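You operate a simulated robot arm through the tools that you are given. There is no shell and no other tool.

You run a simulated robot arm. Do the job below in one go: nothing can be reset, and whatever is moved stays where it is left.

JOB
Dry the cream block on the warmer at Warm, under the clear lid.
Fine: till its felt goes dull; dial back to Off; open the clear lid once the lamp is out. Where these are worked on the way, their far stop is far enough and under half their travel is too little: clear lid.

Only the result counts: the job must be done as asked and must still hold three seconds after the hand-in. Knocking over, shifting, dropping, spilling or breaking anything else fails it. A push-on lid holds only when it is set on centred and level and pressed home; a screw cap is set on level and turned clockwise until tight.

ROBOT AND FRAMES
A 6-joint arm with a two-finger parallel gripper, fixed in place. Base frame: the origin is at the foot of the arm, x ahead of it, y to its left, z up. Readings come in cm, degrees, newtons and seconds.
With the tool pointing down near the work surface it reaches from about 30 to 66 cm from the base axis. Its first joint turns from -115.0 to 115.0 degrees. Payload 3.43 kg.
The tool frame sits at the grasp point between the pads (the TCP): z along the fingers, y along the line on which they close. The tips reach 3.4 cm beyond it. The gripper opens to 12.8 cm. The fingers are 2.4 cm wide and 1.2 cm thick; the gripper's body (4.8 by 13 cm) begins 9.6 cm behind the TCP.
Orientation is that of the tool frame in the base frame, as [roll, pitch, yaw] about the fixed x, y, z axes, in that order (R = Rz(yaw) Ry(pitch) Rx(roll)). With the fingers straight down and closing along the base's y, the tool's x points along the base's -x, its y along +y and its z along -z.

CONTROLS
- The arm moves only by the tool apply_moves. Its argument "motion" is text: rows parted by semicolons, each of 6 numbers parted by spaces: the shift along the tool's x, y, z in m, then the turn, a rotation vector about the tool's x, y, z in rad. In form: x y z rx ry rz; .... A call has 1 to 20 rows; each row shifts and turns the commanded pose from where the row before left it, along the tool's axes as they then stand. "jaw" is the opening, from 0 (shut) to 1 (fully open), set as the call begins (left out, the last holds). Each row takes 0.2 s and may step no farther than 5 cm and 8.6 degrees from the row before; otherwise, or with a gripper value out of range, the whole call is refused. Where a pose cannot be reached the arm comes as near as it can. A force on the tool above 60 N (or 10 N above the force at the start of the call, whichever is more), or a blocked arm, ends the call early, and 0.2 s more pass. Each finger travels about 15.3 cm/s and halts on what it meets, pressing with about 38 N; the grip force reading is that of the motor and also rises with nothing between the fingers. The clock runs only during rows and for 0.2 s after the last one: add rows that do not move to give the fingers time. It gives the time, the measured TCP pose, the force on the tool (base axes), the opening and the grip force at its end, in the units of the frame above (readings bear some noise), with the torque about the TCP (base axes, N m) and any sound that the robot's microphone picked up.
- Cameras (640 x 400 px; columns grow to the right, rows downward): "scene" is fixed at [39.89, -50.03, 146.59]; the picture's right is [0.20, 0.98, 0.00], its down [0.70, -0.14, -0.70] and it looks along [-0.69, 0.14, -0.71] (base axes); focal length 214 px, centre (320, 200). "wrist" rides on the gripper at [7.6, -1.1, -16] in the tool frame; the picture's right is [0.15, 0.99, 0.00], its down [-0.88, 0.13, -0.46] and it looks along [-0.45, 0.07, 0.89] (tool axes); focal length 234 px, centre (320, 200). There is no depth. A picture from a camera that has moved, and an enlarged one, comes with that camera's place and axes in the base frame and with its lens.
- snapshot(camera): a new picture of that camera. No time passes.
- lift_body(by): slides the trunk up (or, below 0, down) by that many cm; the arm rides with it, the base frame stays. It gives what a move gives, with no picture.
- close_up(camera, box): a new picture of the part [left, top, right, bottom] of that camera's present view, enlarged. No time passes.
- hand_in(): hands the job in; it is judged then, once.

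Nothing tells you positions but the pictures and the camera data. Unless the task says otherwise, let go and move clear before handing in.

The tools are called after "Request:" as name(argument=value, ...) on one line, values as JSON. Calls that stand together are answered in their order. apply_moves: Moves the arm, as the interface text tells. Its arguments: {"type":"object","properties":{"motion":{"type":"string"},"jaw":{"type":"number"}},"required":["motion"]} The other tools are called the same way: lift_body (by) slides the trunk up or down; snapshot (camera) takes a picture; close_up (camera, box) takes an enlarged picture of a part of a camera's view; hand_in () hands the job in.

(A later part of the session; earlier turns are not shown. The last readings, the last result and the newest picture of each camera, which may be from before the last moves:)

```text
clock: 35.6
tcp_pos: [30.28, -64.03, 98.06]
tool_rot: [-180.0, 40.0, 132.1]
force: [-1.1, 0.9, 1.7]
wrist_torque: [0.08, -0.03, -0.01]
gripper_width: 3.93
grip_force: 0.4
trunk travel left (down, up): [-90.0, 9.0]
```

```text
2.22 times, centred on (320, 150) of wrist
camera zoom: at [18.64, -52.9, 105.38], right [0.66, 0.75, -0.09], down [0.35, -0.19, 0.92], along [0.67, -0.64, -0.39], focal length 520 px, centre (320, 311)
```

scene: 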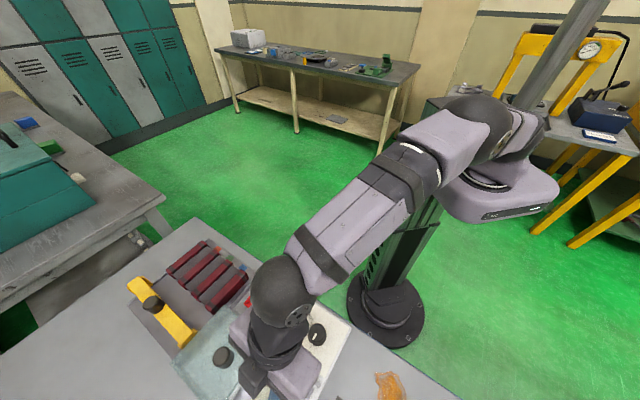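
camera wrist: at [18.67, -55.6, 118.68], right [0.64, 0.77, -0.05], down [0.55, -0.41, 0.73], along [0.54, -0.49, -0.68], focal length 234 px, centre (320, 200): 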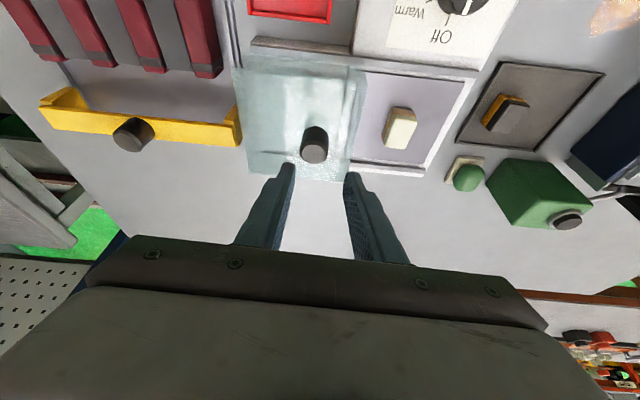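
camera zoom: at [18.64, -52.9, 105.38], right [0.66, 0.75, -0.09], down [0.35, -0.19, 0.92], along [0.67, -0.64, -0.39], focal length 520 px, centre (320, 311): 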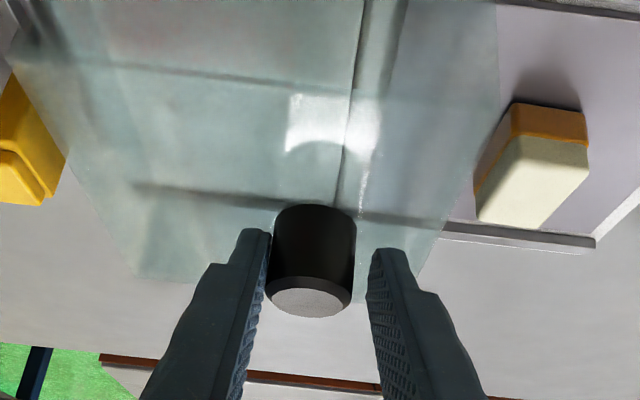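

The lid is sliding freely at under 2 N. I'll keep going in small stages and check that its leading edge clears the block.

Request:
apply_moves(motion="0 0.01 0 0 0 0; 0 0.01 0 0 0 0; 0 0.01 0 0 0 0")

Request:
close_up(camera="wrist", box=[200, 60, 440, 240])

Request:
close_up(camera="scene", box=[120, 270, 400, 400])

```text
clock: 36.4
tcp_pos: [32.3, -61.94, 97.96]
tool_rot: [-179.9, 40.1, 132.2]
force: [-1.0, 2.0, 5.0]
wrist_torque: [0.09, -0.11, 0.01]
gripper_width: 3.91
grip_force: 1.0
trunk travel left (down, up): [-90.0, 9.0]
```

```text
2.22 times, centred on (320, 150) of wrist
camera zoom: at [20.81, -50.91, 105.37], right [0.66, 0.75, -0.1], down [0.35, -0.19, 0.92], along [0.67, -0.64, -0.39], focal length 520 px, centre (320, 311)
```

zoom: 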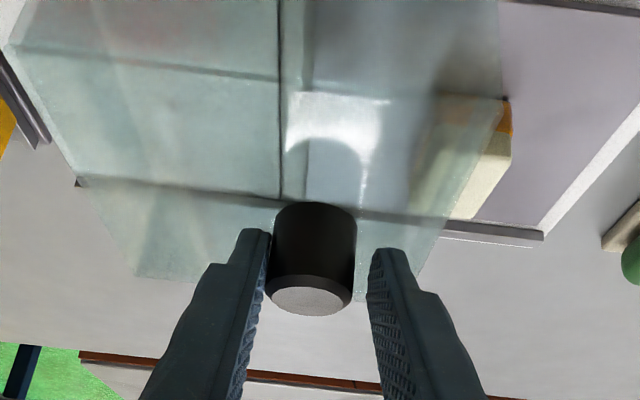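

```text
2.29 times, centred on (260, 335) of scene
camera zoom: at [39.89, -50.03, 146.59], right [0.2, 0.98, 0.0], down [0.7, -0.14, -0.7], along [-0.69, 0.14, -0.71], focal length 490 px, centre (457, -109)
```

zoom: 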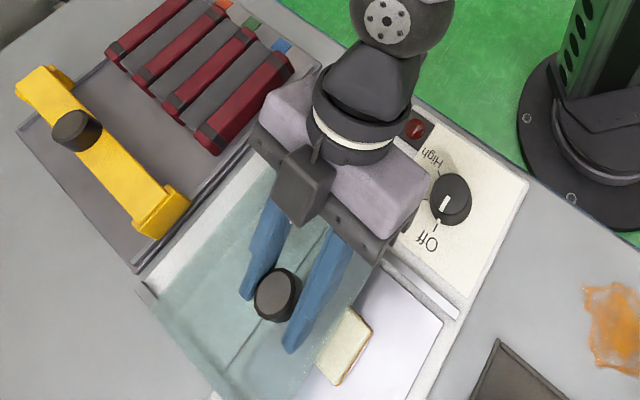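

The lid passes over the block without touching it. I'll keep sliding.

Request:
apply_moves(motion="0 0.01 0 0 0 0; 0 0.01 0 0 0 0; 0 0.01 0 0 0 0; 0 0.01 0 0 0 0")

Request:
close_up(camera="scene", box=[120, 270, 400, 400])

```text
clock: 37.4
tcp_pos: [35.36, -59.2, 98.05]
tool_rot: [-180.0, 40.1, 132.1]
force: [-2.2, 2.4, 6.2]
wrist_torque: [-0.04, 0.05, -0.04]
gripper_width: 3.92
grip_force: 0.3
trunk travel left (down, up): [-90.0, 9.0]
```

```text
2.29 times, centred on (260, 335) of scene
camera zoom: at [39.89, -50.03, 146.59], right [0.2, 0.98, 0.0], down [0.7, -0.14, -0.7], along [-0.69, 0.14, -0.71], focal length 490 px, centre (457, -109)
```

zoom: 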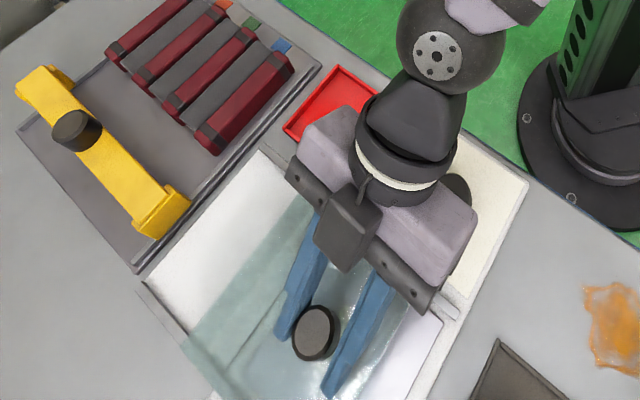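

Request:
apply_moves(motion="0 0.01 0 0 0 0; 0 0.01 0 0 0 0; 0 0.005 0 0 0 0")

Request:
close_up(camera="scene", box=[120, 270, 400, 400])

Request:
snapshot(camera="wrist")

```text
clock: 38.2
tcp_pos: [37.21, -57.45, 97.96]
tool_rot: [180.0, 40.2, 132.0]
force: [-1.5, 0.3, 2.3]
wrist_torque: [-0.08, 0.09, -0.01]
gripper_width: 3.89
grip_force: 0.3
trunk travel left (down, up): [-90.0, 9.0]
```

```text
2.29 times, centred on (260, 335) of scene
camera zoom: at [39.89, -50.03, 146.59], right [0.2, 0.98, 0.0], down [0.7, -0.14, -0.7], along [-0.69, 0.14, -0.71], focal length 490 px, centre (457, -109)
```

zoom: 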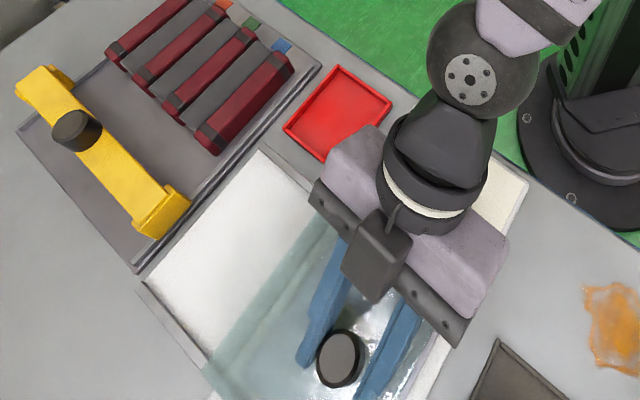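

```text
taken
camera wrist: at [25.65, -46.46, 105.39], right [0.66, 0.75, -0.09], down [0.35, -0.2, 0.92], along [0.67, -0.64, -0.39], focal length 234 px, centre (320, 200)
```

wrist: 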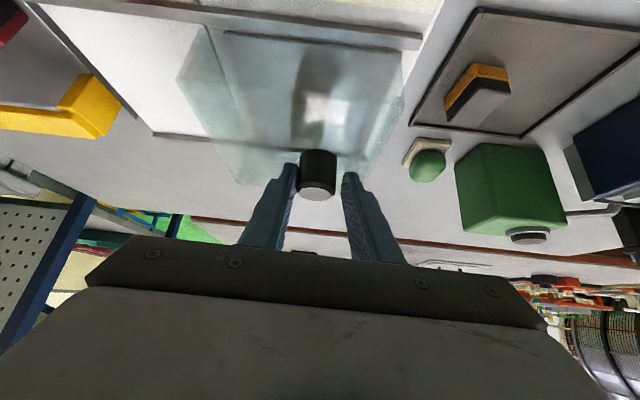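

Request:
apply_moves(motion="0 0.005 0 0 0 0; 0 0.005 0 0 0 0; 0 0.005 0 0 0 0")

Request:
close_up(camera="wrist", box=[170, 0, 430, 200])

```text
clock: 39.0
tcp_pos: [38.08, -56.81, 98.03]
tool_rot: [-179.9, 40.1, 131.9]
force: [-8.7, -7.7, 0.4]
wrist_torque: [-0.26, 0.01, -0.11]
gripper_width: 4.52
grip_force: 5.9
trunk travel left (down, up): [-90.0, 9.0]
```

```text
2.00 times, centred on (300, 100) of wrist
camera zoom: at [26.52, -45.67, 105.39], right [0.66, 0.74, -0.1], down [0.35, -0.2, 0.92], along [0.66, -0.64, -0.39], focal length 468 px, centre (360, 400)
```

zoom: 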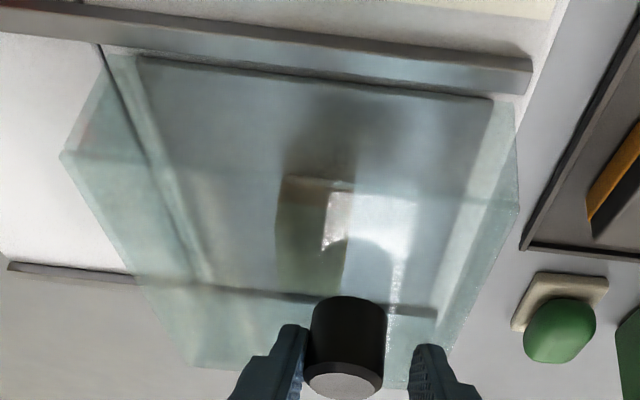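

The lid has met its far stop, with 12 N resisting, and it covers the plate and block. I'll ease off, open the jaws and lift clear of the knob.

Request:
apply_moves(motion="0 -0.006 0 0 0 0; 0 -0.002 0 0 0 0; 0 0 0 0 0 0", jaw=0.42)

Request:
close_up(camera="wrist", box=[200, 60, 440, 240])

```text
clock: 39.8
tcp_pos: [37.55, -57.09, 98.02]
tool_rot: [-179.9, 40.1, 132.1]
force: [0.6, 1.8, 2.0]
wrist_torque: [-0.07, 0.03, 0.0]
gripper_width: 5.34
grip_force: 0.1
trunk travel left (down, up): [-90.0, 9.0]
```

```text
2.22 times, centred on (320, 150) of wrist
camera zoom: at [26.16, -46.04, 105.4], right [0.66, 0.75, -0.09], down [0.35, -0.2, 0.92], along [0.67, -0.64, -0.39], focal length 520 px, centre (320, 311)
```

zoom: 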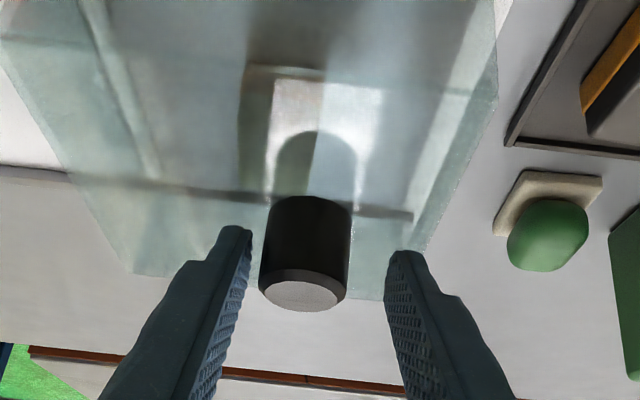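

Request:
apply_moves(motion="-0.0107 0 -0.0128 0 0 0; -0.0214 0 -0.0255 0 0 0; -0.0214 0 -0.0255 0 0 0; -0.0107 0 -0.0128 0 0 0; 0 0 0 0 0.1164 0; 0 0 0 0 0.1164 0; 0 0 0 0 0.1164 0; 0 0 0 0 0.1164 0; 0 0 0 0 0.1164 0; 0 0 0 0 0.1161 0; 0 0 0 0 0 0")

Request:
close_up(camera="scene", box=[120, 270, 400, 400])

```text
clock: 42.2
tcp_pos: [34.74, -51.93, 106.88]
tool_rot: [179.9, -0.1, 132.1]
force: [-0.1, 0.5, 0.6]
wrist_torque: [0.01, 0.02, -0.02]
gripper_width: 5.4
grip_force: 0.0
out of reach, approached as far as the arm can: row 9, 10
trunk travel left (down, up): [-90.0, 9.0]
```

```text
2.29 times, centred on (260, 335) of scene
camera zoom: at [39.89, -50.03, 146.59], right [0.2, 0.98, 0.0], down [0.7, -0.14, -0.7], along [-0.69, 0.14, -0.71], focal length 490 px, centre (457, -109)
```

zoom: 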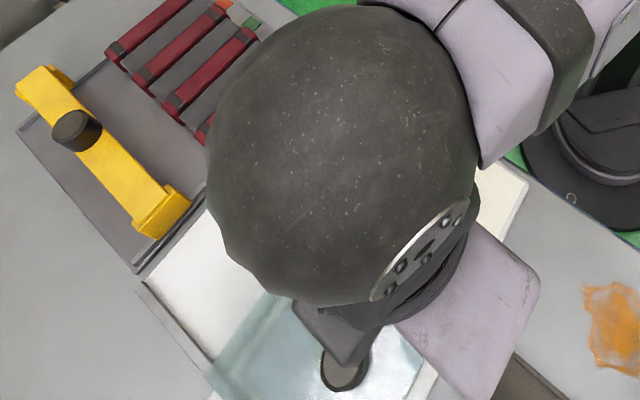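

The lid is closed over the block. I'll move above the dial with the tool vertical.

Request:
apply_moves(motion="0.025 -0.0095 0.01 0 0 0; 0.025 -0.0095 0.01 0 0 0; 0.025 -0.0095 0.01 0 0 0; 0 0 0 0 0 0")

Request:
snapshot(camera="wrist")

Request:
close_up(camera="wrist", box=[220, 60, 420, 210])

```text
clock: 43.2
tcp_pos: [27.81, -48.48, 103.87]
tool_rot: [-180.0, 0.0, 132.2]
force: [0.4, 0.2, -0.2]
wrist_torque: [0.02, -0.01, 0.0]
gripper_width: 5.38
grip_force: 0.0
trunk travel left (down, up): [-90.0, 9.0]
```

```text
taken
camera wrist: at [21.96, -43.67, 119.98], right [0.64, 0.77, 0.0], down [0.69, -0.57, 0.46], along [0.35, -0.29, -0.89], focal length 234 px, centre (320, 200)
```

wrist: 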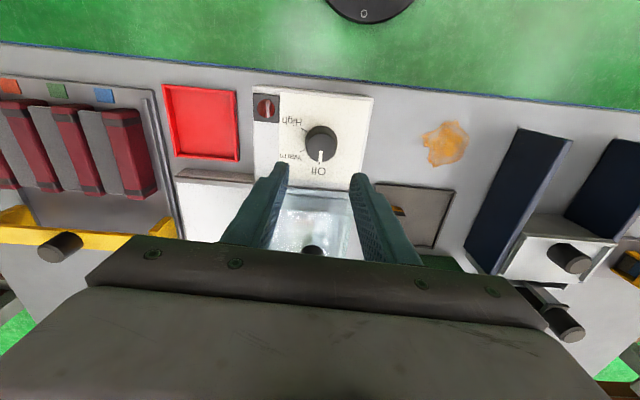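

```text
2.67 times, centred on (320, 135) of wrist
camera zoom: at [21.96, -43.67, 119.98], right [0.64, 0.77, 0.0], down [0.69, -0.57, 0.46], along [0.35, -0.29, -0.89], focal length 624 px, centre (320, 373)
```

zoom: 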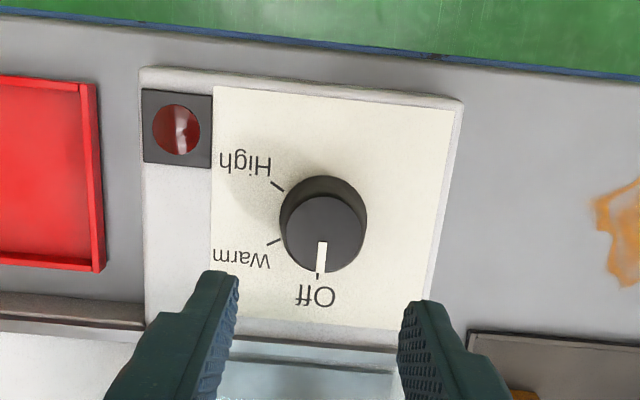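

The dial is centred under the gripper to within about 2 mm and its pointer is at Off. I'll descend around it, keeping the tips above the panel.

Request:
apply_moves(motion="0.001 0.0016 0.033 0 0 0; 0 0 0.033 0 0 0; 0 0 0.03 0 0 0; 0 0 0.01 0 0 0; 0 0 0 0 0 0")

Request:
close_up(camera="wrist", box=[220, 90, 420, 240])

Request:
close_up(camera="scene", box=[200, 270, 400, 400])

```text
clock: 44.4
tcp_pos: [27.82, -48.34, 93.49]
tool_rot: [180.0, 0.0, 132.2]
force: [0.1, -0.3, 1.0]
wrist_torque: [-0.04, 0.03, 0.02]
gripper_width: 5.38
grip_force: 0.1
trunk travel left (down, up): [-90.0, 9.0]
```

```text
2.67 times, centred on (320, 165) of wrist
camera zoom: at [21.97, -43.48, 109.51], right [0.64, 0.77, 0.0], down [0.69, -0.57, 0.46], along [0.35, -0.29, -0.89], focal length 624 px, centre (320, 293)
```

zoom: 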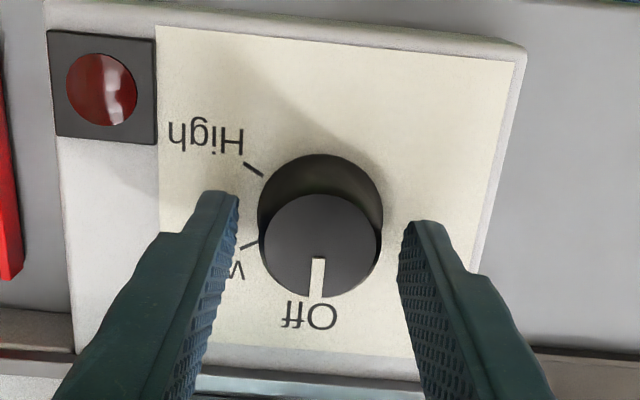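

```text
3.08 times, centred on (300, 335) of scene
camera zoom: at [39.89, -50.03, 146.59], right [0.2, 0.98, 0.0], down [0.7, -0.14, -0.7], along [-0.69, 0.14, -0.71], focal length 660 px, centre (382, -215)
```

zoom: 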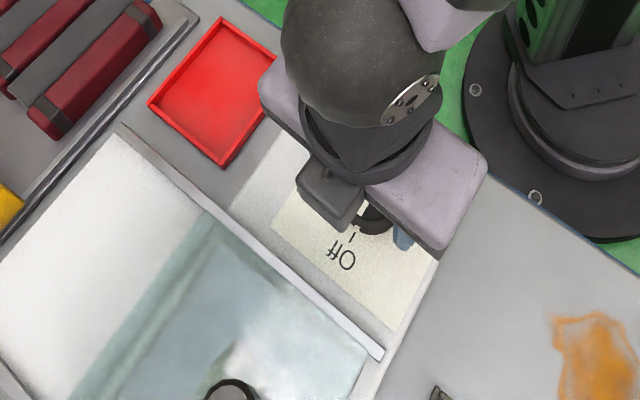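

The tips are just below the knob's top edge. I'll lower 1.5 cm more, centre up and close on the knob.

Request:
apply_moves(motion="-0.002 0.001 0.008 0 0 0; 0 0 0.007 0 0 0; 0 0 0 0 0 0")

Request:
apply_moves(motion="0 0 0 0 0 0; 0 0 0 0 0 0; 0 0 0 0 0 0", jaw=0)

Request:
close_up(camera="wrist", box=[220, 90, 420, 240])

```text
clock: 45.2
tcp_pos: [27.91, -48.34, 92.36]
tool_rot: [-179.8, 0.5, 132.1]
force: [-1.4, 4.5, 32.2]
wrist_torque: [1.09, -0.41, 0.11]
gripper_width: 5.49
grip_force: 0.7
trunk travel left (down, up): [-90.0, 9.0]
```

```text
clock: 46.0
tcp_pos: [27.92, -48.38, 92.44]
tool_rot: [-179.8, 0.7, 132.1]
force: [-1.9, 0.6, 35.6]
wrist_torque: [-0.11, -0.54, -0.05]
gripper_width: 3.96
grip_force: 44.8
trunk travel left (down, up): [-90.0, 9.0]
```

```text
2.67 times, centred on (320, 165) of wrist
camera zoom: at [21.98, -43.47, 108.37], right [0.64, 0.77, -0.01], down [0.68, -0.56, 0.47], along [0.36, -0.3, -0.88], focal length 624 px, centre (320, 293)
```

zoom: 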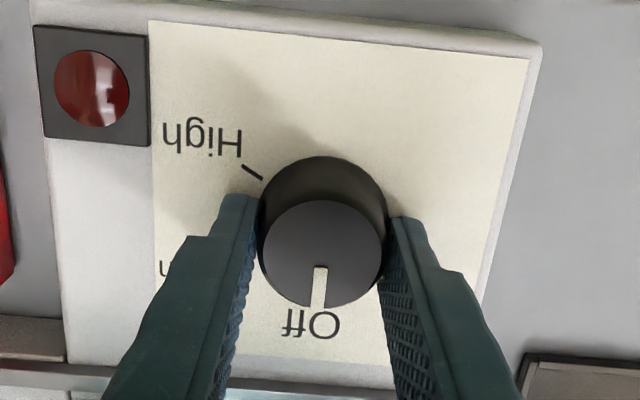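

The tips met the panel at about z 89 and the knob is gripped at 3.96 cm. I'll take off the down-load and turn the dial clockwise toward Warm, which looks to be about 62° away.

Request:
apply_moves(motion="0 0 -0.003 0 0 0; 0 0 -0.002 0 0 0; 0 0 0 0 0 0.13; 0 0 0 0 0 0.13; 0 0 0 0 0 0.13; 0 0 0 0 0 0.13")

Request:
close_up(camera="wrist", box=[220, 90, 420, 240])

```text
clock: 47.4
tcp_pos: [27.73, -48.52, 92.41]
tool_rot: [180.0, 0.1, 102.2]
force: [-12.3, -15.6, 13.2]
wrist_torque: [-1.13, 0.27, 0.07]
gripper_width: 4.0
grip_force: 44.9
trunk travel left (down, up): [-90.0, 9.0]
```

```text
2.67 times, centred on (320, 165) of wrist
camera zoom: at [25.06, -41.41, 108.42], right [0.94, 0.35, 0.0], down [0.31, -0.83, 0.46], along [0.16, -0.43, -0.89], focal length 624 px, centre (320, 293)
```

zoom: 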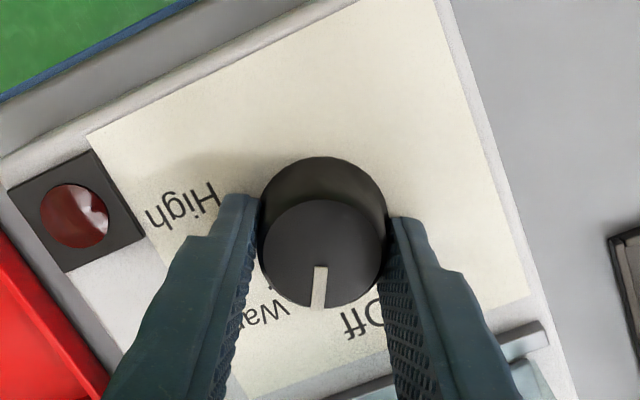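

The knob turns with the gripper and has gone 30° so far. I'll continue to Warm with a small centring correction.

Request:
apply_moves(motion="-0.0012 -0.0015 0 0 0 0.13; 0 0 0 0 0 0.13; 0 0 0 0 0 0.13; 0 0 0 0 0 0.13")

Request:
close_up(camera="wrist", box=[220, 90, 420, 240])

```text
clock: 48.4
tcp_pos: [27.31, -48.6, 92.39]
tool_rot: [-179.9, 0.2, 72.5]
force: [-17.6, -14.0, 14.1]
wrist_torque: [-0.77, 0.2, 0.1]
gripper_width: 3.97
grip_force: 45.0
trunk travel left (down, up): [-90.0, 9.0]
```

```text
2.67 times, centred on (320, 165) of wrist
camera zoom: at [28.76, -41.05, 108.43], right [0.99, -0.16, 0.0], down [-0.14, -0.88, 0.46], along [-0.07, -0.45, -0.89], focal length 624 px, centre (320, 293)
```

zoom: 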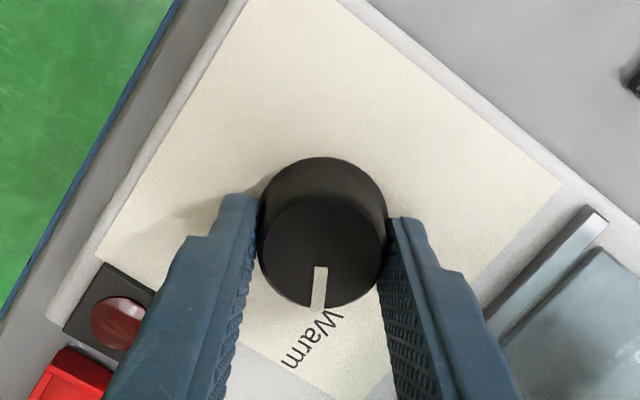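

The pointer lines up with Warm. I'll release the dial, lift off, and check the lamp and the felt.

Request:
apply_moves(motion="0 0 0 0 0 0; 0 0 0 0 0 0; 0 0 -0.03 0 0 0; 0 0 -0.03 0 0 0", jaw=0.45)

Request:
snapshot(camera="wrist")

Request:
close_up(camera="wrist", box=[200, 60, 440, 220])

Request:
close_up(camera="scene", box=[200, 270, 400, 400])

```text
clock: 49.4
tcp_pos: [27.88, -48.35, 98.3]
tool_rot: [-179.9, -0.1, 72.5]
force: [0.2, 0.3, 0.1]
wrist_torque: [0.01, 0.0, 0.02]
gripper_width: 5.77
grip_force: 0.1
trunk travel left (down, up): [-90.0, 9.0]
```

```text
taken
camera wrist: at [29.17, -40.94, 114.38], right [0.99, -0.16, 0.0], down [-0.14, -0.88, 0.45], along [-0.07, -0.45, -0.89], focal length 234 px, centre (320, 200)
```

wrist: 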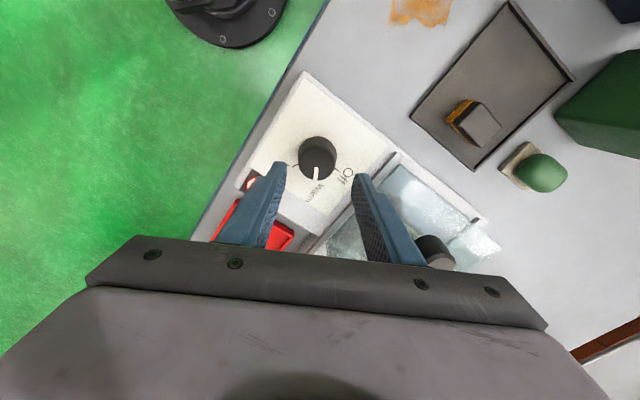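

```text
2.50 times, centred on (320, 140) of wrist
camera zoom: at [29.17, -40.94, 114.38], right [0.99, -0.16, 0.0], down [-0.14, -0.88, 0.45], along [-0.07, -0.45, -0.89], focal length 585 px, centre (320, 350)
```

zoom: 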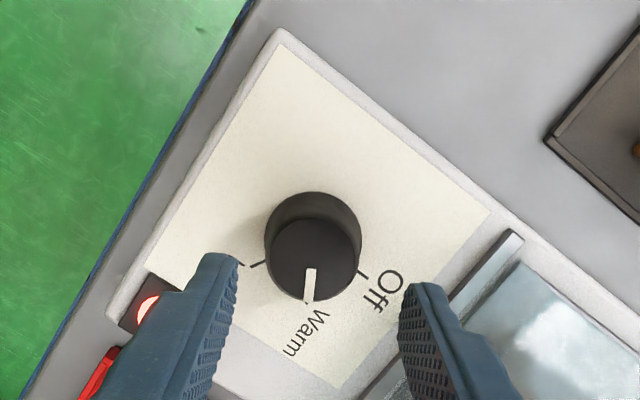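

```text
3.08 times, centred on (300, 335) of scene
camera zoom: at [39.89, -50.03, 146.59], right [0.2, 0.98, 0.0], down [0.7, -0.14, -0.7], along [-0.69, 0.14, -0.71], focal length 660 px, centre (382, -215)
```

zoom: 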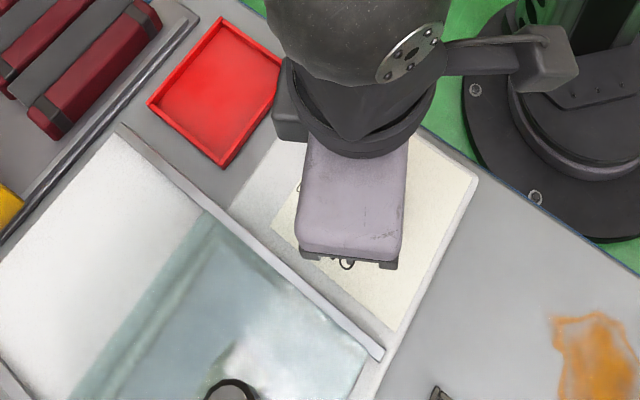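

The lamp is lit and the pointer is on Warm. I'll check whether the scene camera can watch the felt through the lid.

Request:
close_up(camera="scene", box=[230, 375, 310, 400])

Request:
close_up(camera="wrist", box=[320, 140, 520, 280])

```text
8.00 times, centred on (270, 388) of scene
camera zoom: at [39.89, -50.03, 146.59], right [0.2, 0.98, 0.0], down [0.7, -0.14, -0.7], along [-0.69, 0.14, -0.71], focal length 1716 px, centre (720, -1300)
```

zoom: 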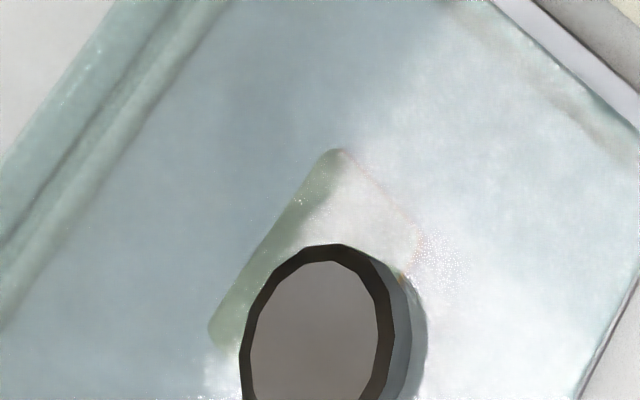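

```text
2.86 times, centred on (420, 210) of wrist
camera zoom: at [29.17, -40.94, 114.38], right [0.99, -0.16, 0.0], down [-0.14, -0.88, 0.45], along [-0.07, -0.45, -0.89], focal length 669 px, centre (34, 171)
```

zoom: 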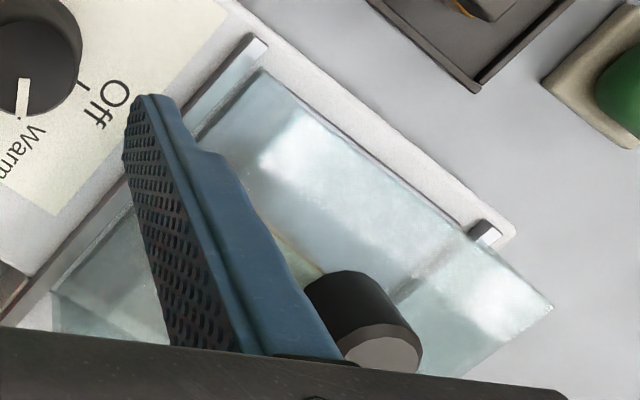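

Glare and the knob hide the felt from the scene camera. I'll swing the wrist back and tilt outward so its camera looks under the lid from the front.

Request:
apply_moves(motion="0 0 -0.012 0 0 -0.1483; 0 0 -0.012 0 0 -0.1483; 0 0 -0.012 0 0 -0.1483; 0 0 -0.012 0 0 -0.1483; 0 0 -0.012 0 0 -0.1483; 0 0 -0.01 0 0 -0.1483; 0 0 0 0 0 -0.1483; -0.0116 -0.0016 0.0026 0 -0.1047 0; -0.0116 -0.0016 0.0026 0 -0.1047 0; -0.0116 -0.0016 0.0026 0 -0.1047 0; -0.0116 -0.0016 0.0026 0 -0.1047 0; -0.0116 -0.0016 0.0026 0 -0.1047 0")

Request:
snapshot(camera="wrist")

Request:
close_up(camera="wrist", box=[260, 90, 380, 190])

```text
clock: 52.0
tcp_pos: [31.12, -53.33, 105.37]
tool_rot: [-179.9, 30.1, 132.2]
force: [0.0, 0.1, -0.1]
wrist_torque: [0.0, -0.03, 0.01]
gripper_width: 5.77
grip_force: 0.2
trunk travel left (down, up): [-90.0, 9.0]
```

```text
taken
camera wrist: at [20.68, -43.38, 115.38], right [0.65, 0.76, -0.07], down [0.45, -0.31, 0.84], along [0.61, -0.58, -0.54], focal length 234 px, centre (320, 200)
```

wrist: 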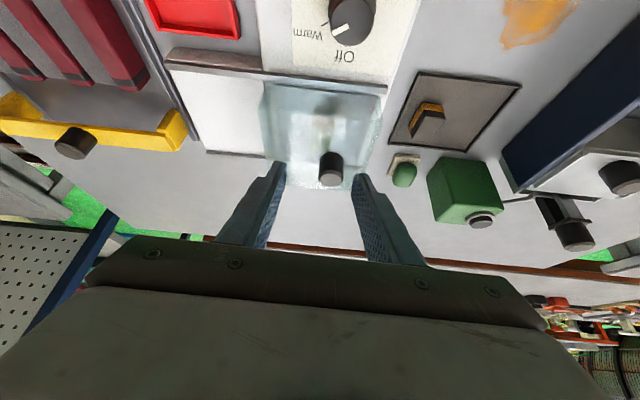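

```text
4.00 times, centred on (320, 140) of wrist
camera zoom: at [20.68, -43.38, 115.38], right [0.65, 0.76, -0.07], down [0.45, -0.31, 0.84], along [0.61, -0.58, -0.54], focal length 937 px, centre (320, 440)
```

zoom: 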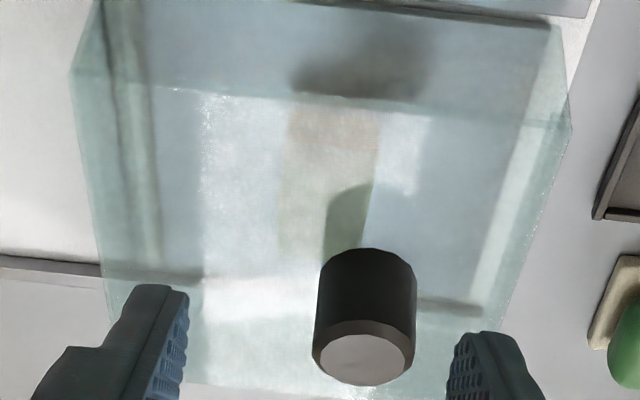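

Ceiling glare off the lid top hides the felt. From lower down I can look through the lid's front wall, and that spot is right next to the dial too.

Request:
apply_moves(motion="0.0418 0 0.0129 0 0 0; 0.0418 0 0.0129 0 0 0")

Request:
snapshot(camera="wrist")

Request:
close_up(camera="wrist", box=[260, 140, 380, 240])

```text
clock: 52.6
tcp_pos: [27.07, -49.07, 98.85]
tool_rot: [-179.8, 30.0, 132.0]
force: [1.6, 0.4, 0.1]
wrist_torque: [0.01, -0.03, -0.02]
gripper_width: 5.77
grip_force: 0.1
trunk travel left (down, up): [-90.0, 9.0]
```

```text
taken
camera wrist: at [16.64, -39.16, 108.98], right [0.65, 0.76, -0.07], down [0.46, -0.31, 0.83], along [0.61, -0.58, -0.55], focal length 234 px, centre (320, 200)
```

wrist: 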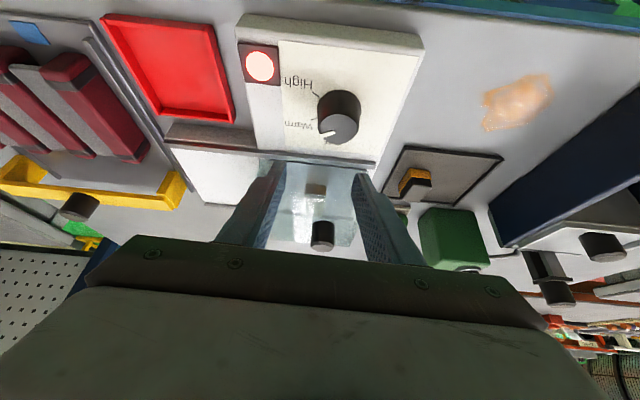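

```text
4.00 times, centred on (320, 190) of wrist
camera zoom: at [16.64, -39.16, 108.98], right [0.65, 0.76, -0.07], down [0.46, -0.31, 0.83], along [0.61, -0.58, -0.55], focal length 937 px, centre (320, 240)
```

zoom: 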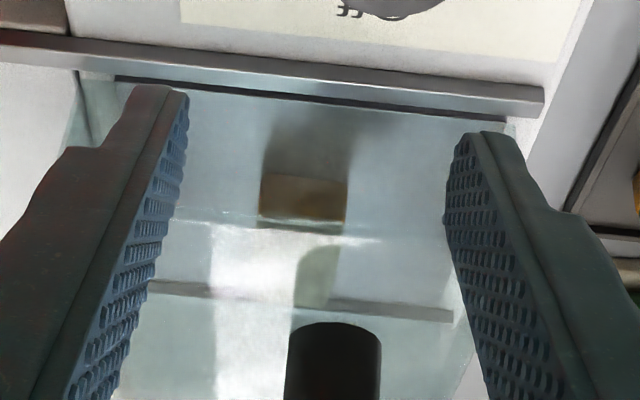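

From here I can see the felt through the lid's front wall, plus the lamp (lit) and the dial. I'll zoom in on the felt and the dial for reference.

Request:
close_up(camera="wrist", box=[300, 172, 336, 200])

Request:
close_up(camera="wrist", box=[235, 30, 395, 150])

Request:
close_up(camera="wrist", box=[390, 150, 450, 200])

```text
14.29 times, centred on (318, 186) of wrist
camera zoom: at [16.64, -39.16, 108.98], right [0.65, 0.76, -0.07], down [0.46, -0.31, 0.83], along [0.61, -0.58, -0.55], focal length 3345 px, centre (349, 400)
```

zoom: 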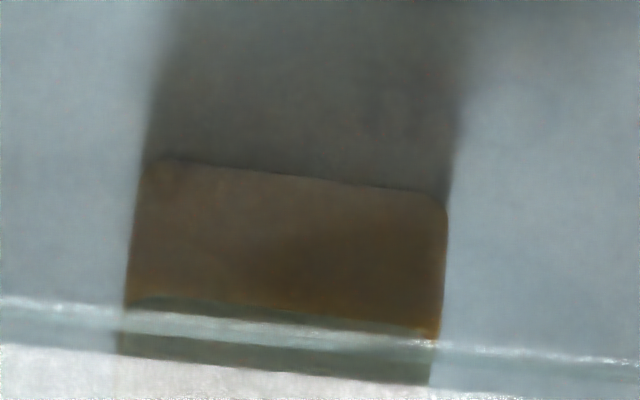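

```text
3.33 times, centred on (315, 90) of wrist
camera zoom: at [16.64, -39.16, 108.98], right [0.65, 0.76, -0.07], down [0.46, -0.31, 0.83], along [0.61, -0.58, -0.55], focal length 781 px, centre (337, 567)
```

zoom: 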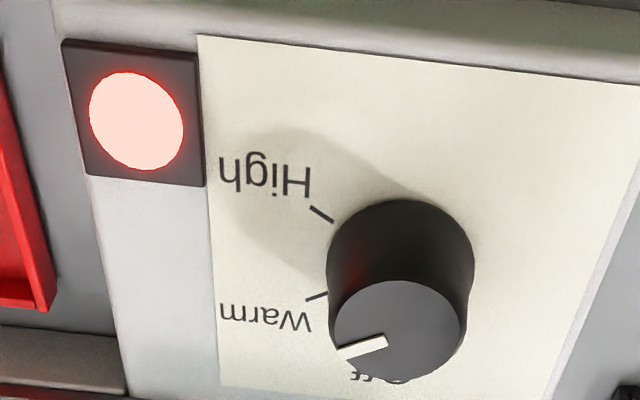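

```text
8.00 times, centred on (420, 175) of wrist
camera zoom: at [16.64, -39.16, 108.98], right [0.65, 0.76, -0.07], down [0.46, -0.31, 0.83], along [0.61, -0.58, -0.55], focal length 1873 px, centre (-480, 400)
```

zoom: 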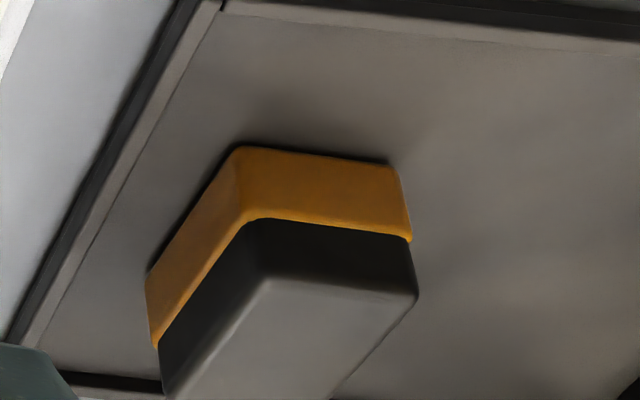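

The felt is still a saturated brown, compared with the wet grey block's orange in the tray. I'll wait in short steps and watch it.

Request:
apply_moves(motion="0 0 0 0 0 0; 0 0 0 0 0 0; 0 0 0 0 0 0; 0 0 0 0 0 0; 0 0 0 0 0 0; 0 0 0 0 0 0; 0 0 0 0 0 0; 0 0 0 0 0 0; 0 0 0 0 0 0; 0 0 0 0 0 0")

Request:
close_up(camera="wrist", box=[300, 172, 336, 200])

```text
clock: 54.8
tcp_pos: [27.14, -49.08, 98.94]
tool_rot: [-180.0, 30.1, 132.1]
force: [-0.4, 0.5, -0.8]
wrist_torque: [0.01, 0.01, -0.02]
gripper_width: 5.79
grip_force: 0.1
trunk travel left (down, up): [-90.0, 9.0]
```

```text
14.29 times, centred on (318, 186) of wrist
camera zoom: at [16.69, -39.17, 108.99], right [0.65, 0.76, -0.07], down [0.45, -0.31, 0.84], along [0.61, -0.58, -0.55], focal length 3345 px, centre (349, 400)
```

zoom: 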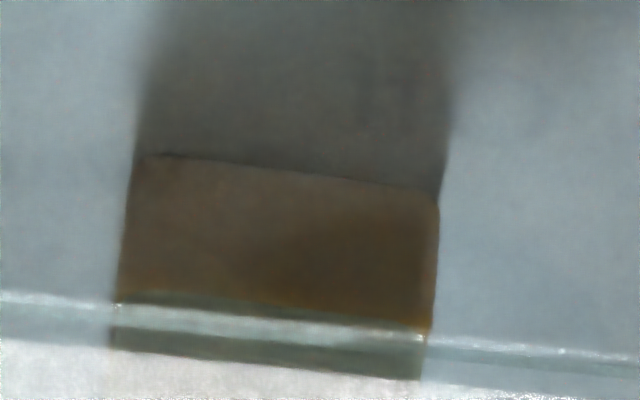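

Request:
apply_moves(motion="0 0 0 0 0 0; 0 0 0 0 0 0; 0 0 0 0 0 0; 0 0 0 0 0 0; 0 0 0 0 0 0; 0 0 0 0 0 0; 0 0 0 0 0 0; 0 0 0 0 0 0; 0 0 0 0 0 0; 0 0 0 0 0 0; 0 0 0 0 0 0; 0 0 0 0 0 0; 0 0 0 0 0 0; 0 0 0 0 0 0; 0 0 0 0 0 0")

Request:
close_up(camera="wrist", box=[300, 172, 336, 200])

```text
clock: 58.0
tcp_pos: [27.15, -49.18, 98.79]
tool_rot: [-180.0, 30.1, 132.0]
force: [-0.1, 0.7, 0.4]
wrist_torque: [-0.05, 0.03, -0.02]
gripper_width: 5.75
grip_force: 0.1
trunk travel left (down, up): [-90.0, 9.0]
```

```text
14.29 times, centred on (318, 186) of wrist
camera zoom: at [16.69, -39.17, 108.99], right [0.65, 0.76, -0.07], down [0.45, -0.31, 0.84], along [0.61, -0.58, -0.55], focal length 3345 px, centre (349, 400)
```

zoom: 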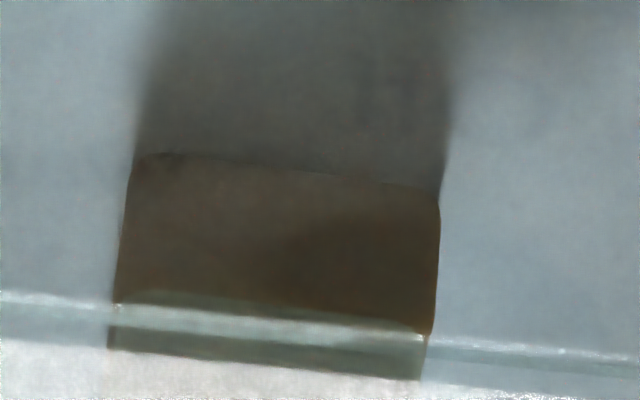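

The felt is visibly losing its orange. I'll keep watching at shorter intervals.

Request:
apply_moves(motion="0 0 0 0 0 0; 0 0 0 0 0 0; 0 0 0 0 0 0; 0 0 0 0 0 0; 0 0 0 0 0 0; 0 0 0 0 0 0; 0 0 0 0 0 0; 0 0 0 0 0 0")

Request:
close_up(camera="wrist", box=[300, 172, 336, 200])

Request:
close_up(camera="wrist", box=[235, 30, 395, 150])

```text
clock: 59.8
tcp_pos: [27.1, -49.24, 98.87]
tool_rot: [-180.0, 30.0, 132.0]
force: [-0.6, -0.6, -0.8]
wrist_torque: [0.0, 0.0, -0.01]
gripper_width: 5.76
grip_force: 0.0
trunk travel left (down, up): [-90.0, 9.0]
```

```text
14.29 times, centred on (318, 186) of wrist
camera zoom: at [16.69, -39.17, 108.99], right [0.65, 0.76, -0.07], down [0.45, -0.31, 0.84], along [0.61, -0.58, -0.55], focal length 3345 px, centre (349, 400)
```

zoom: 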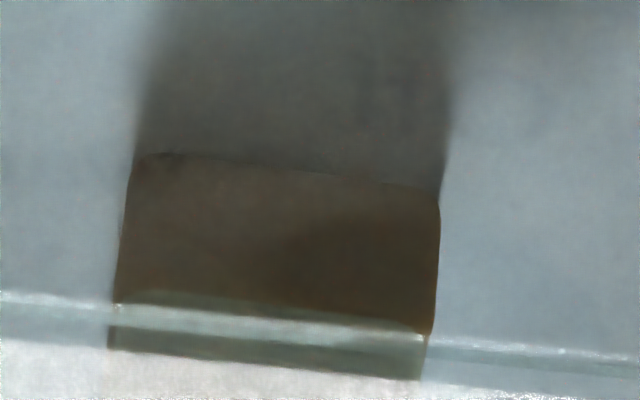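

```text
3.33 times, centred on (315, 90) of wrist
camera zoom: at [16.69, -39.17, 108.99], right [0.65, 0.76, -0.07], down [0.45, -0.31, 0.84], along [0.61, -0.58, -0.55], focal length 781 px, centre (337, 567)
```

zoom: 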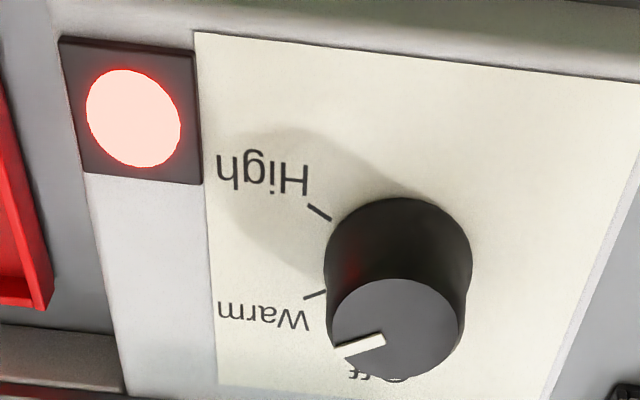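

Request:
apply_moves(motion="0 0 0 0 0 0; 0 0 0 0 0 0; 0 0 0 0 0 0; 0 0 0 0 0 0; 0 0 0 0 0 0; 0 0 0 0 0 0; 0 0 0 0 0 0")

Request:
close_up(camera="wrist", box=[300, 172, 336, 200])

Request:
close_up(camera="wrist", box=[260, 140, 380, 240])

```text
clock: 61.4
tcp_pos: [27.12, -49.23, 98.85]
tool_rot: [179.9, 30.0, 132.0]
force: [-0.2, 0.4, 0.2]
wrist_torque: [-0.01, -0.02, 0.01]
gripper_width: 5.77
grip_force: 0.0
trunk travel left (down, up): [-90.0, 9.0]
```

```text
14.29 times, centred on (318, 186) of wrist
camera zoom: at [16.69, -39.17, 108.99], right [0.65, 0.76, -0.07], down [0.45, -0.31, 0.84], along [0.61, -0.58, -0.55], focal length 3345 px, centre (349, 400)
```

zoom: 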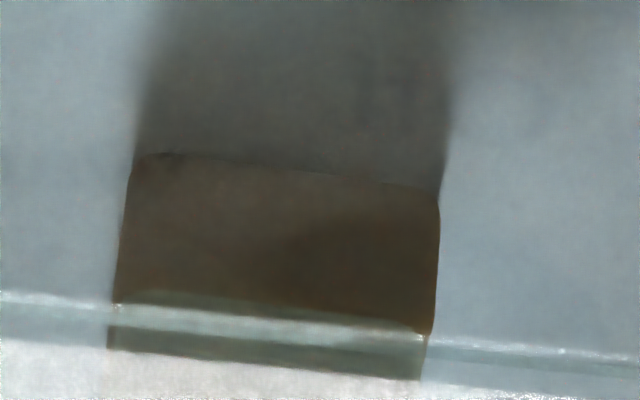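

```text
4.00 times, centred on (320, 190) of wrist
camera zoom: at [16.69, -39.17, 108.99], right [0.65, 0.76, -0.07], down [0.45, -0.31, 0.84], along [0.61, -0.58, -0.55], focal length 937 px, centre (320, 240)
```

zoom: 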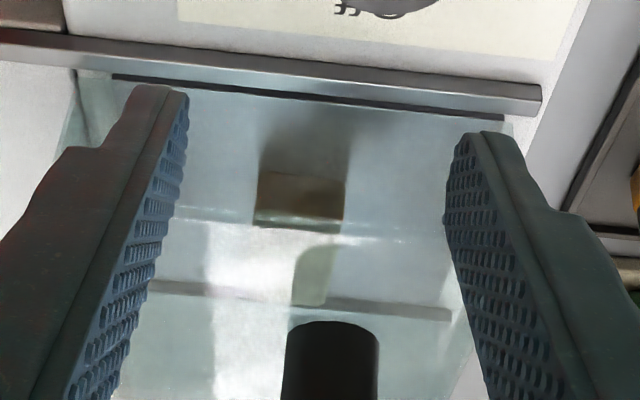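

Request:
close_up(camera="wrist", box=[318, 184, 330, 196])

Request:
close_up(camera="wrist", box=[304, 178, 328, 194])

```text
16.00 times, centred on (324, 190) of wrist
camera zoom: at [16.69, -39.17, 108.99], right [0.65, 0.76, -0.07], down [0.45, -0.31, 0.84], along [0.61, -0.58, -0.55], focal length 3747 px, centre (256, 360)
```

zoom: 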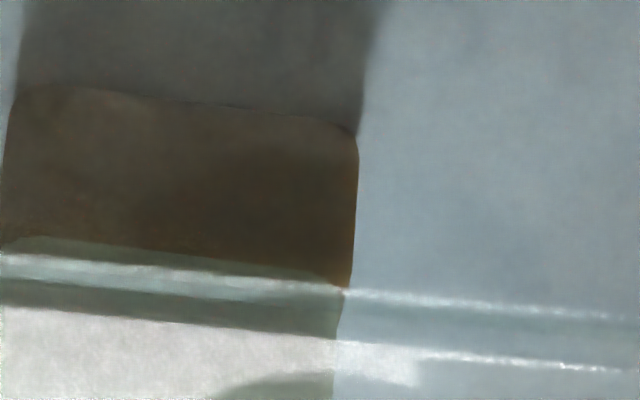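

```text
16.00 times, centred on (316, 186) of wrist
camera zoom: at [16.69, -39.17, 108.99], right [0.65, 0.76, -0.07], down [0.45, -0.31, 0.84], along [0.61, -0.58, -0.55], focal length 3747 px, centre (384, 424)
```

zoom: 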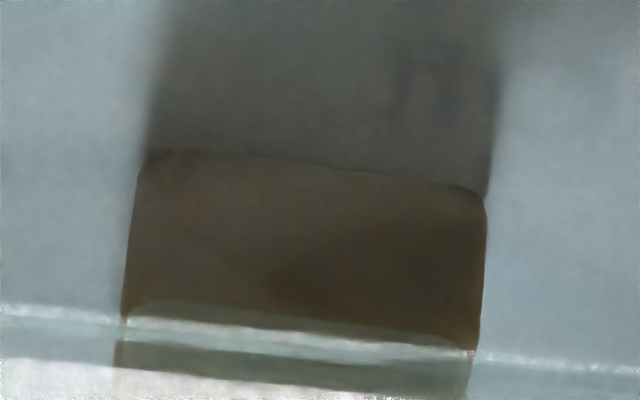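

Request:
apply_moves(motion="0 0 0 0 0 0; 0 0 0 0 0 0; 0 0 0 0 0 0; 0 0 0 0 0 0; 0 0 0 0 0 0; 0 0 0 0 0 0; 0 0 0 0 0 0; 0 0 0 0 0 0; 0 0 0 0 0 0")

Request:
close_up(camera="wrist", box=[300, 172, 336, 200])

Request:
close_up(camera="wrist", box=[260, 140, 380, 240])

```text
clock: 63.4
tcp_pos: [27.19, -49.13, 98.91]
tool_rot: [-179.9, 29.9, 132.1]
force: [-0.8, -0.5, -0.1]
wrist_torque: [0.01, -0.01, 0.01]
gripper_width: 5.74
grip_force: 0.0
trunk travel left (down, up): [-90.0, 9.0]
```

```text
14.29 times, centred on (318, 186) of wrist
camera zoom: at [16.69, -39.17, 108.99], right [0.65, 0.76, -0.07], down [0.45, -0.31, 0.84], along [0.61, -0.58, -0.55], focal length 3345 px, centre (349, 400)
```

zoom: 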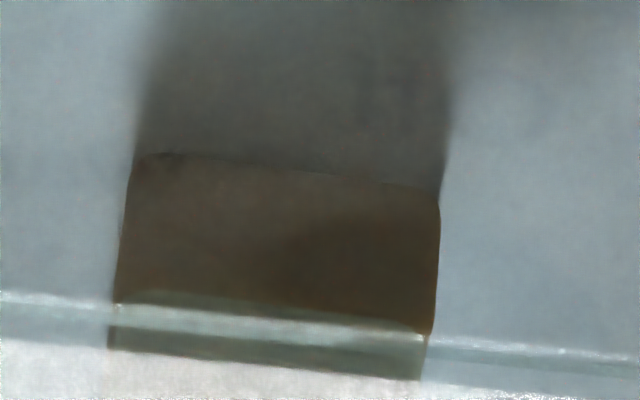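

```text
4.00 times, centred on (320, 190) of wrist
camera zoom: at [16.69, -39.17, 108.99], right [0.65, 0.76, -0.07], down [0.45, -0.31, 0.84], along [0.61, -0.58, -0.55], focal length 937 px, centre (320, 240)
```

zoom: 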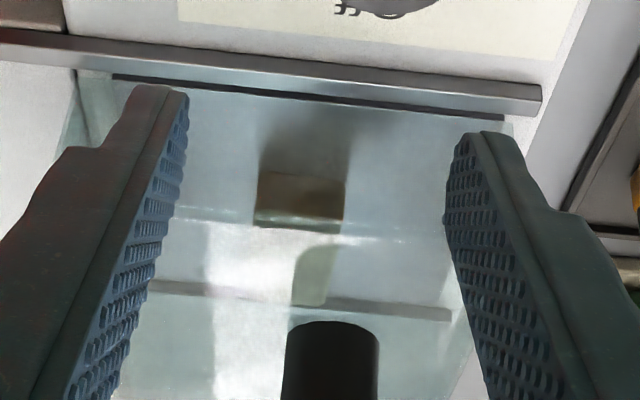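

The felt went dull between 54.8 s and 58 s and has looked the same since. I'll go straight to the dial to turn it off; the earlier grip data put its axis at about (27.5, -47.95).

Request:
apply_moves(motion="0.0022 0.0035 0 0 0.1047 0; 0.0022 0.0035 0 0 0.1047 0; 0.0022 0.0036 0 0 0.1047 0; 0 0 0 0 0.1047 0; 0 0 0.02 0 0.1047 0; 0 0 0.025 0 0 0", jaw=0.45)

Request:
close_up(camera="wrist", box=[220, 90, 420, 240])

```text
clock: 64.8
tcp_pos: [27.53, -47.78, 94.13]
tool_rot: [180.0, 0.0, 132.0]
force: [0.9, 0.4, 0.1]
wrist_torque: [0.05, 0.01, 0.02]
gripper_width: 5.76
grip_force: 0.1
trunk travel left (down, up): [-90.0, 9.0]
```

```text
2.67 times, centred on (320, 165) of wrist
camera zoom: at [21.79, -43.07, 110.12], right [0.64, 0.77, 0.0], down [0.69, -0.57, 0.46], along [0.35, -0.29, -0.89], focal length 624 px, centre (320, 293)
```

zoom: 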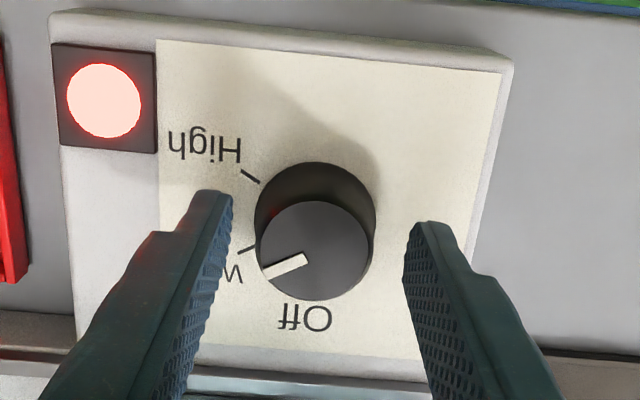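

The pointer is at Warm and the jaws straddle the knob. I'll lower to just above the panel and grip.

Request:
apply_moves(motion="0 -0.001 0.011 0 0 0; 0 0 0 0 0 0", jaw=0.34)

Request:
apply_moves(motion="0 0 0 0 0 0; 0 0 0 0 0 0", jaw=0)

Request:
apply_moves(motion="0 0 0 0 0 -0.13; 0 0 0 0 0 -0.13; 0 0 0 0 0 -0.13; 0 0 0 0 0 -0.13; 0 0 0 0 0 -0.13; 0 0 0 0 0 -0.13; 0 0 0 0 0 -0.13; 0 0 0 0 0 -0.13")

Request:
close_up(camera="wrist", box=[220, 90, 420, 240])

```text
clock: 65.4
tcp_pos: [27.67, -47.89, 93.01]
tool_rot: [-179.9, -0.1, 131.9]
force: [-0.3, -0.1, 0.6]
wrist_torque: [0.0, 0.01, -0.01]
gripper_width: 4.35
grip_force: 0.0
trunk travel left (down, up): [-90.0, 9.0]
```

```text
clock: 66.0
tcp_pos: [27.43, -47.95, 93.05]
tool_rot: [-180.0, 0.1, 132.0]
force: [-4.4, -3.6, -0.8]
wrist_torque: [0.13, -0.2, 0.02]
gripper_width: 3.95
grip_force: 44.6
trunk travel left (down, up): [-90.0, 9.0]
```

```text
clock: 67.8
tcp_pos: [27.42, -48.15, 93.07]
tool_rot: [180.0, 0.0, -168.1]
force: [-13.9, -9.4, 4.7]
wrist_torque: [0.71, 0.47, 0.0]
gripper_width: 3.94
grip_force: 44.8
trunk travel left (down, up): [-90.0, 9.0]
```

```text
2.67 times, centred on (320, 165) of wrist
camera zoom: at [20.36, -50.85, 109.08], right [-0.35, 0.94, 0.0], down [0.83, 0.31, 0.46], along [0.43, 0.16, -0.89], focal length 624 px, centre (320, 293)
```

zoom: 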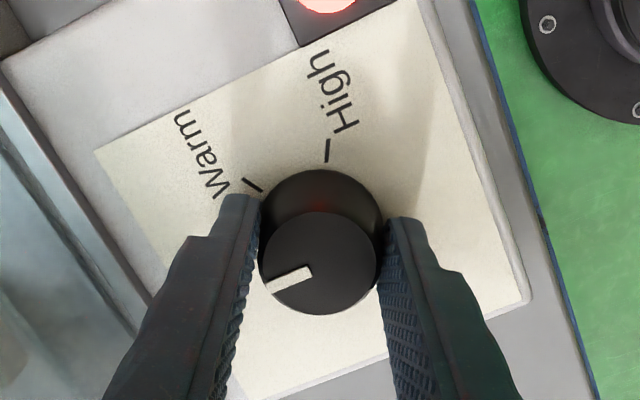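

The pointer is back at Off. I'll release, lift, and check the dial and lamp.

Request:
apply_moves(motion="0 0 0 0 0 0; 0 0 0 0 0 0; 0 0 -0.03 0 0 0; 0 0 -0.03 0 0 0", jaw=0.45)

Request:
close_up(camera="wrist", box=[200, 40, 440, 220])

```text
clock: 68.8
tcp_pos: [27.52, -47.94, 98.99]
tool_rot: [-179.9, 0.0, -168.4]
force: [-0.6, 0.5, 0.6]
wrist_torque: [-0.02, 0.04, 0.05]
gripper_width: 5.75
grip_force: 0.1
trunk travel left (down, up): [-90.0, 9.0]
```

```text
2.22 times, centred on (320, 130) of wrist
camera zoom: at [20.5, -50.75, 115.05], right [-0.34, 0.94, 0.0], down [0.84, 0.31, 0.46], along [0.43, 0.16, -0.89], focal length 520 px, centre (320, 356)
```

zoom: 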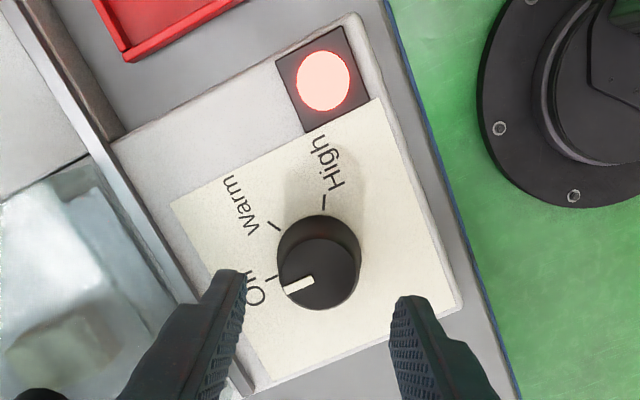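

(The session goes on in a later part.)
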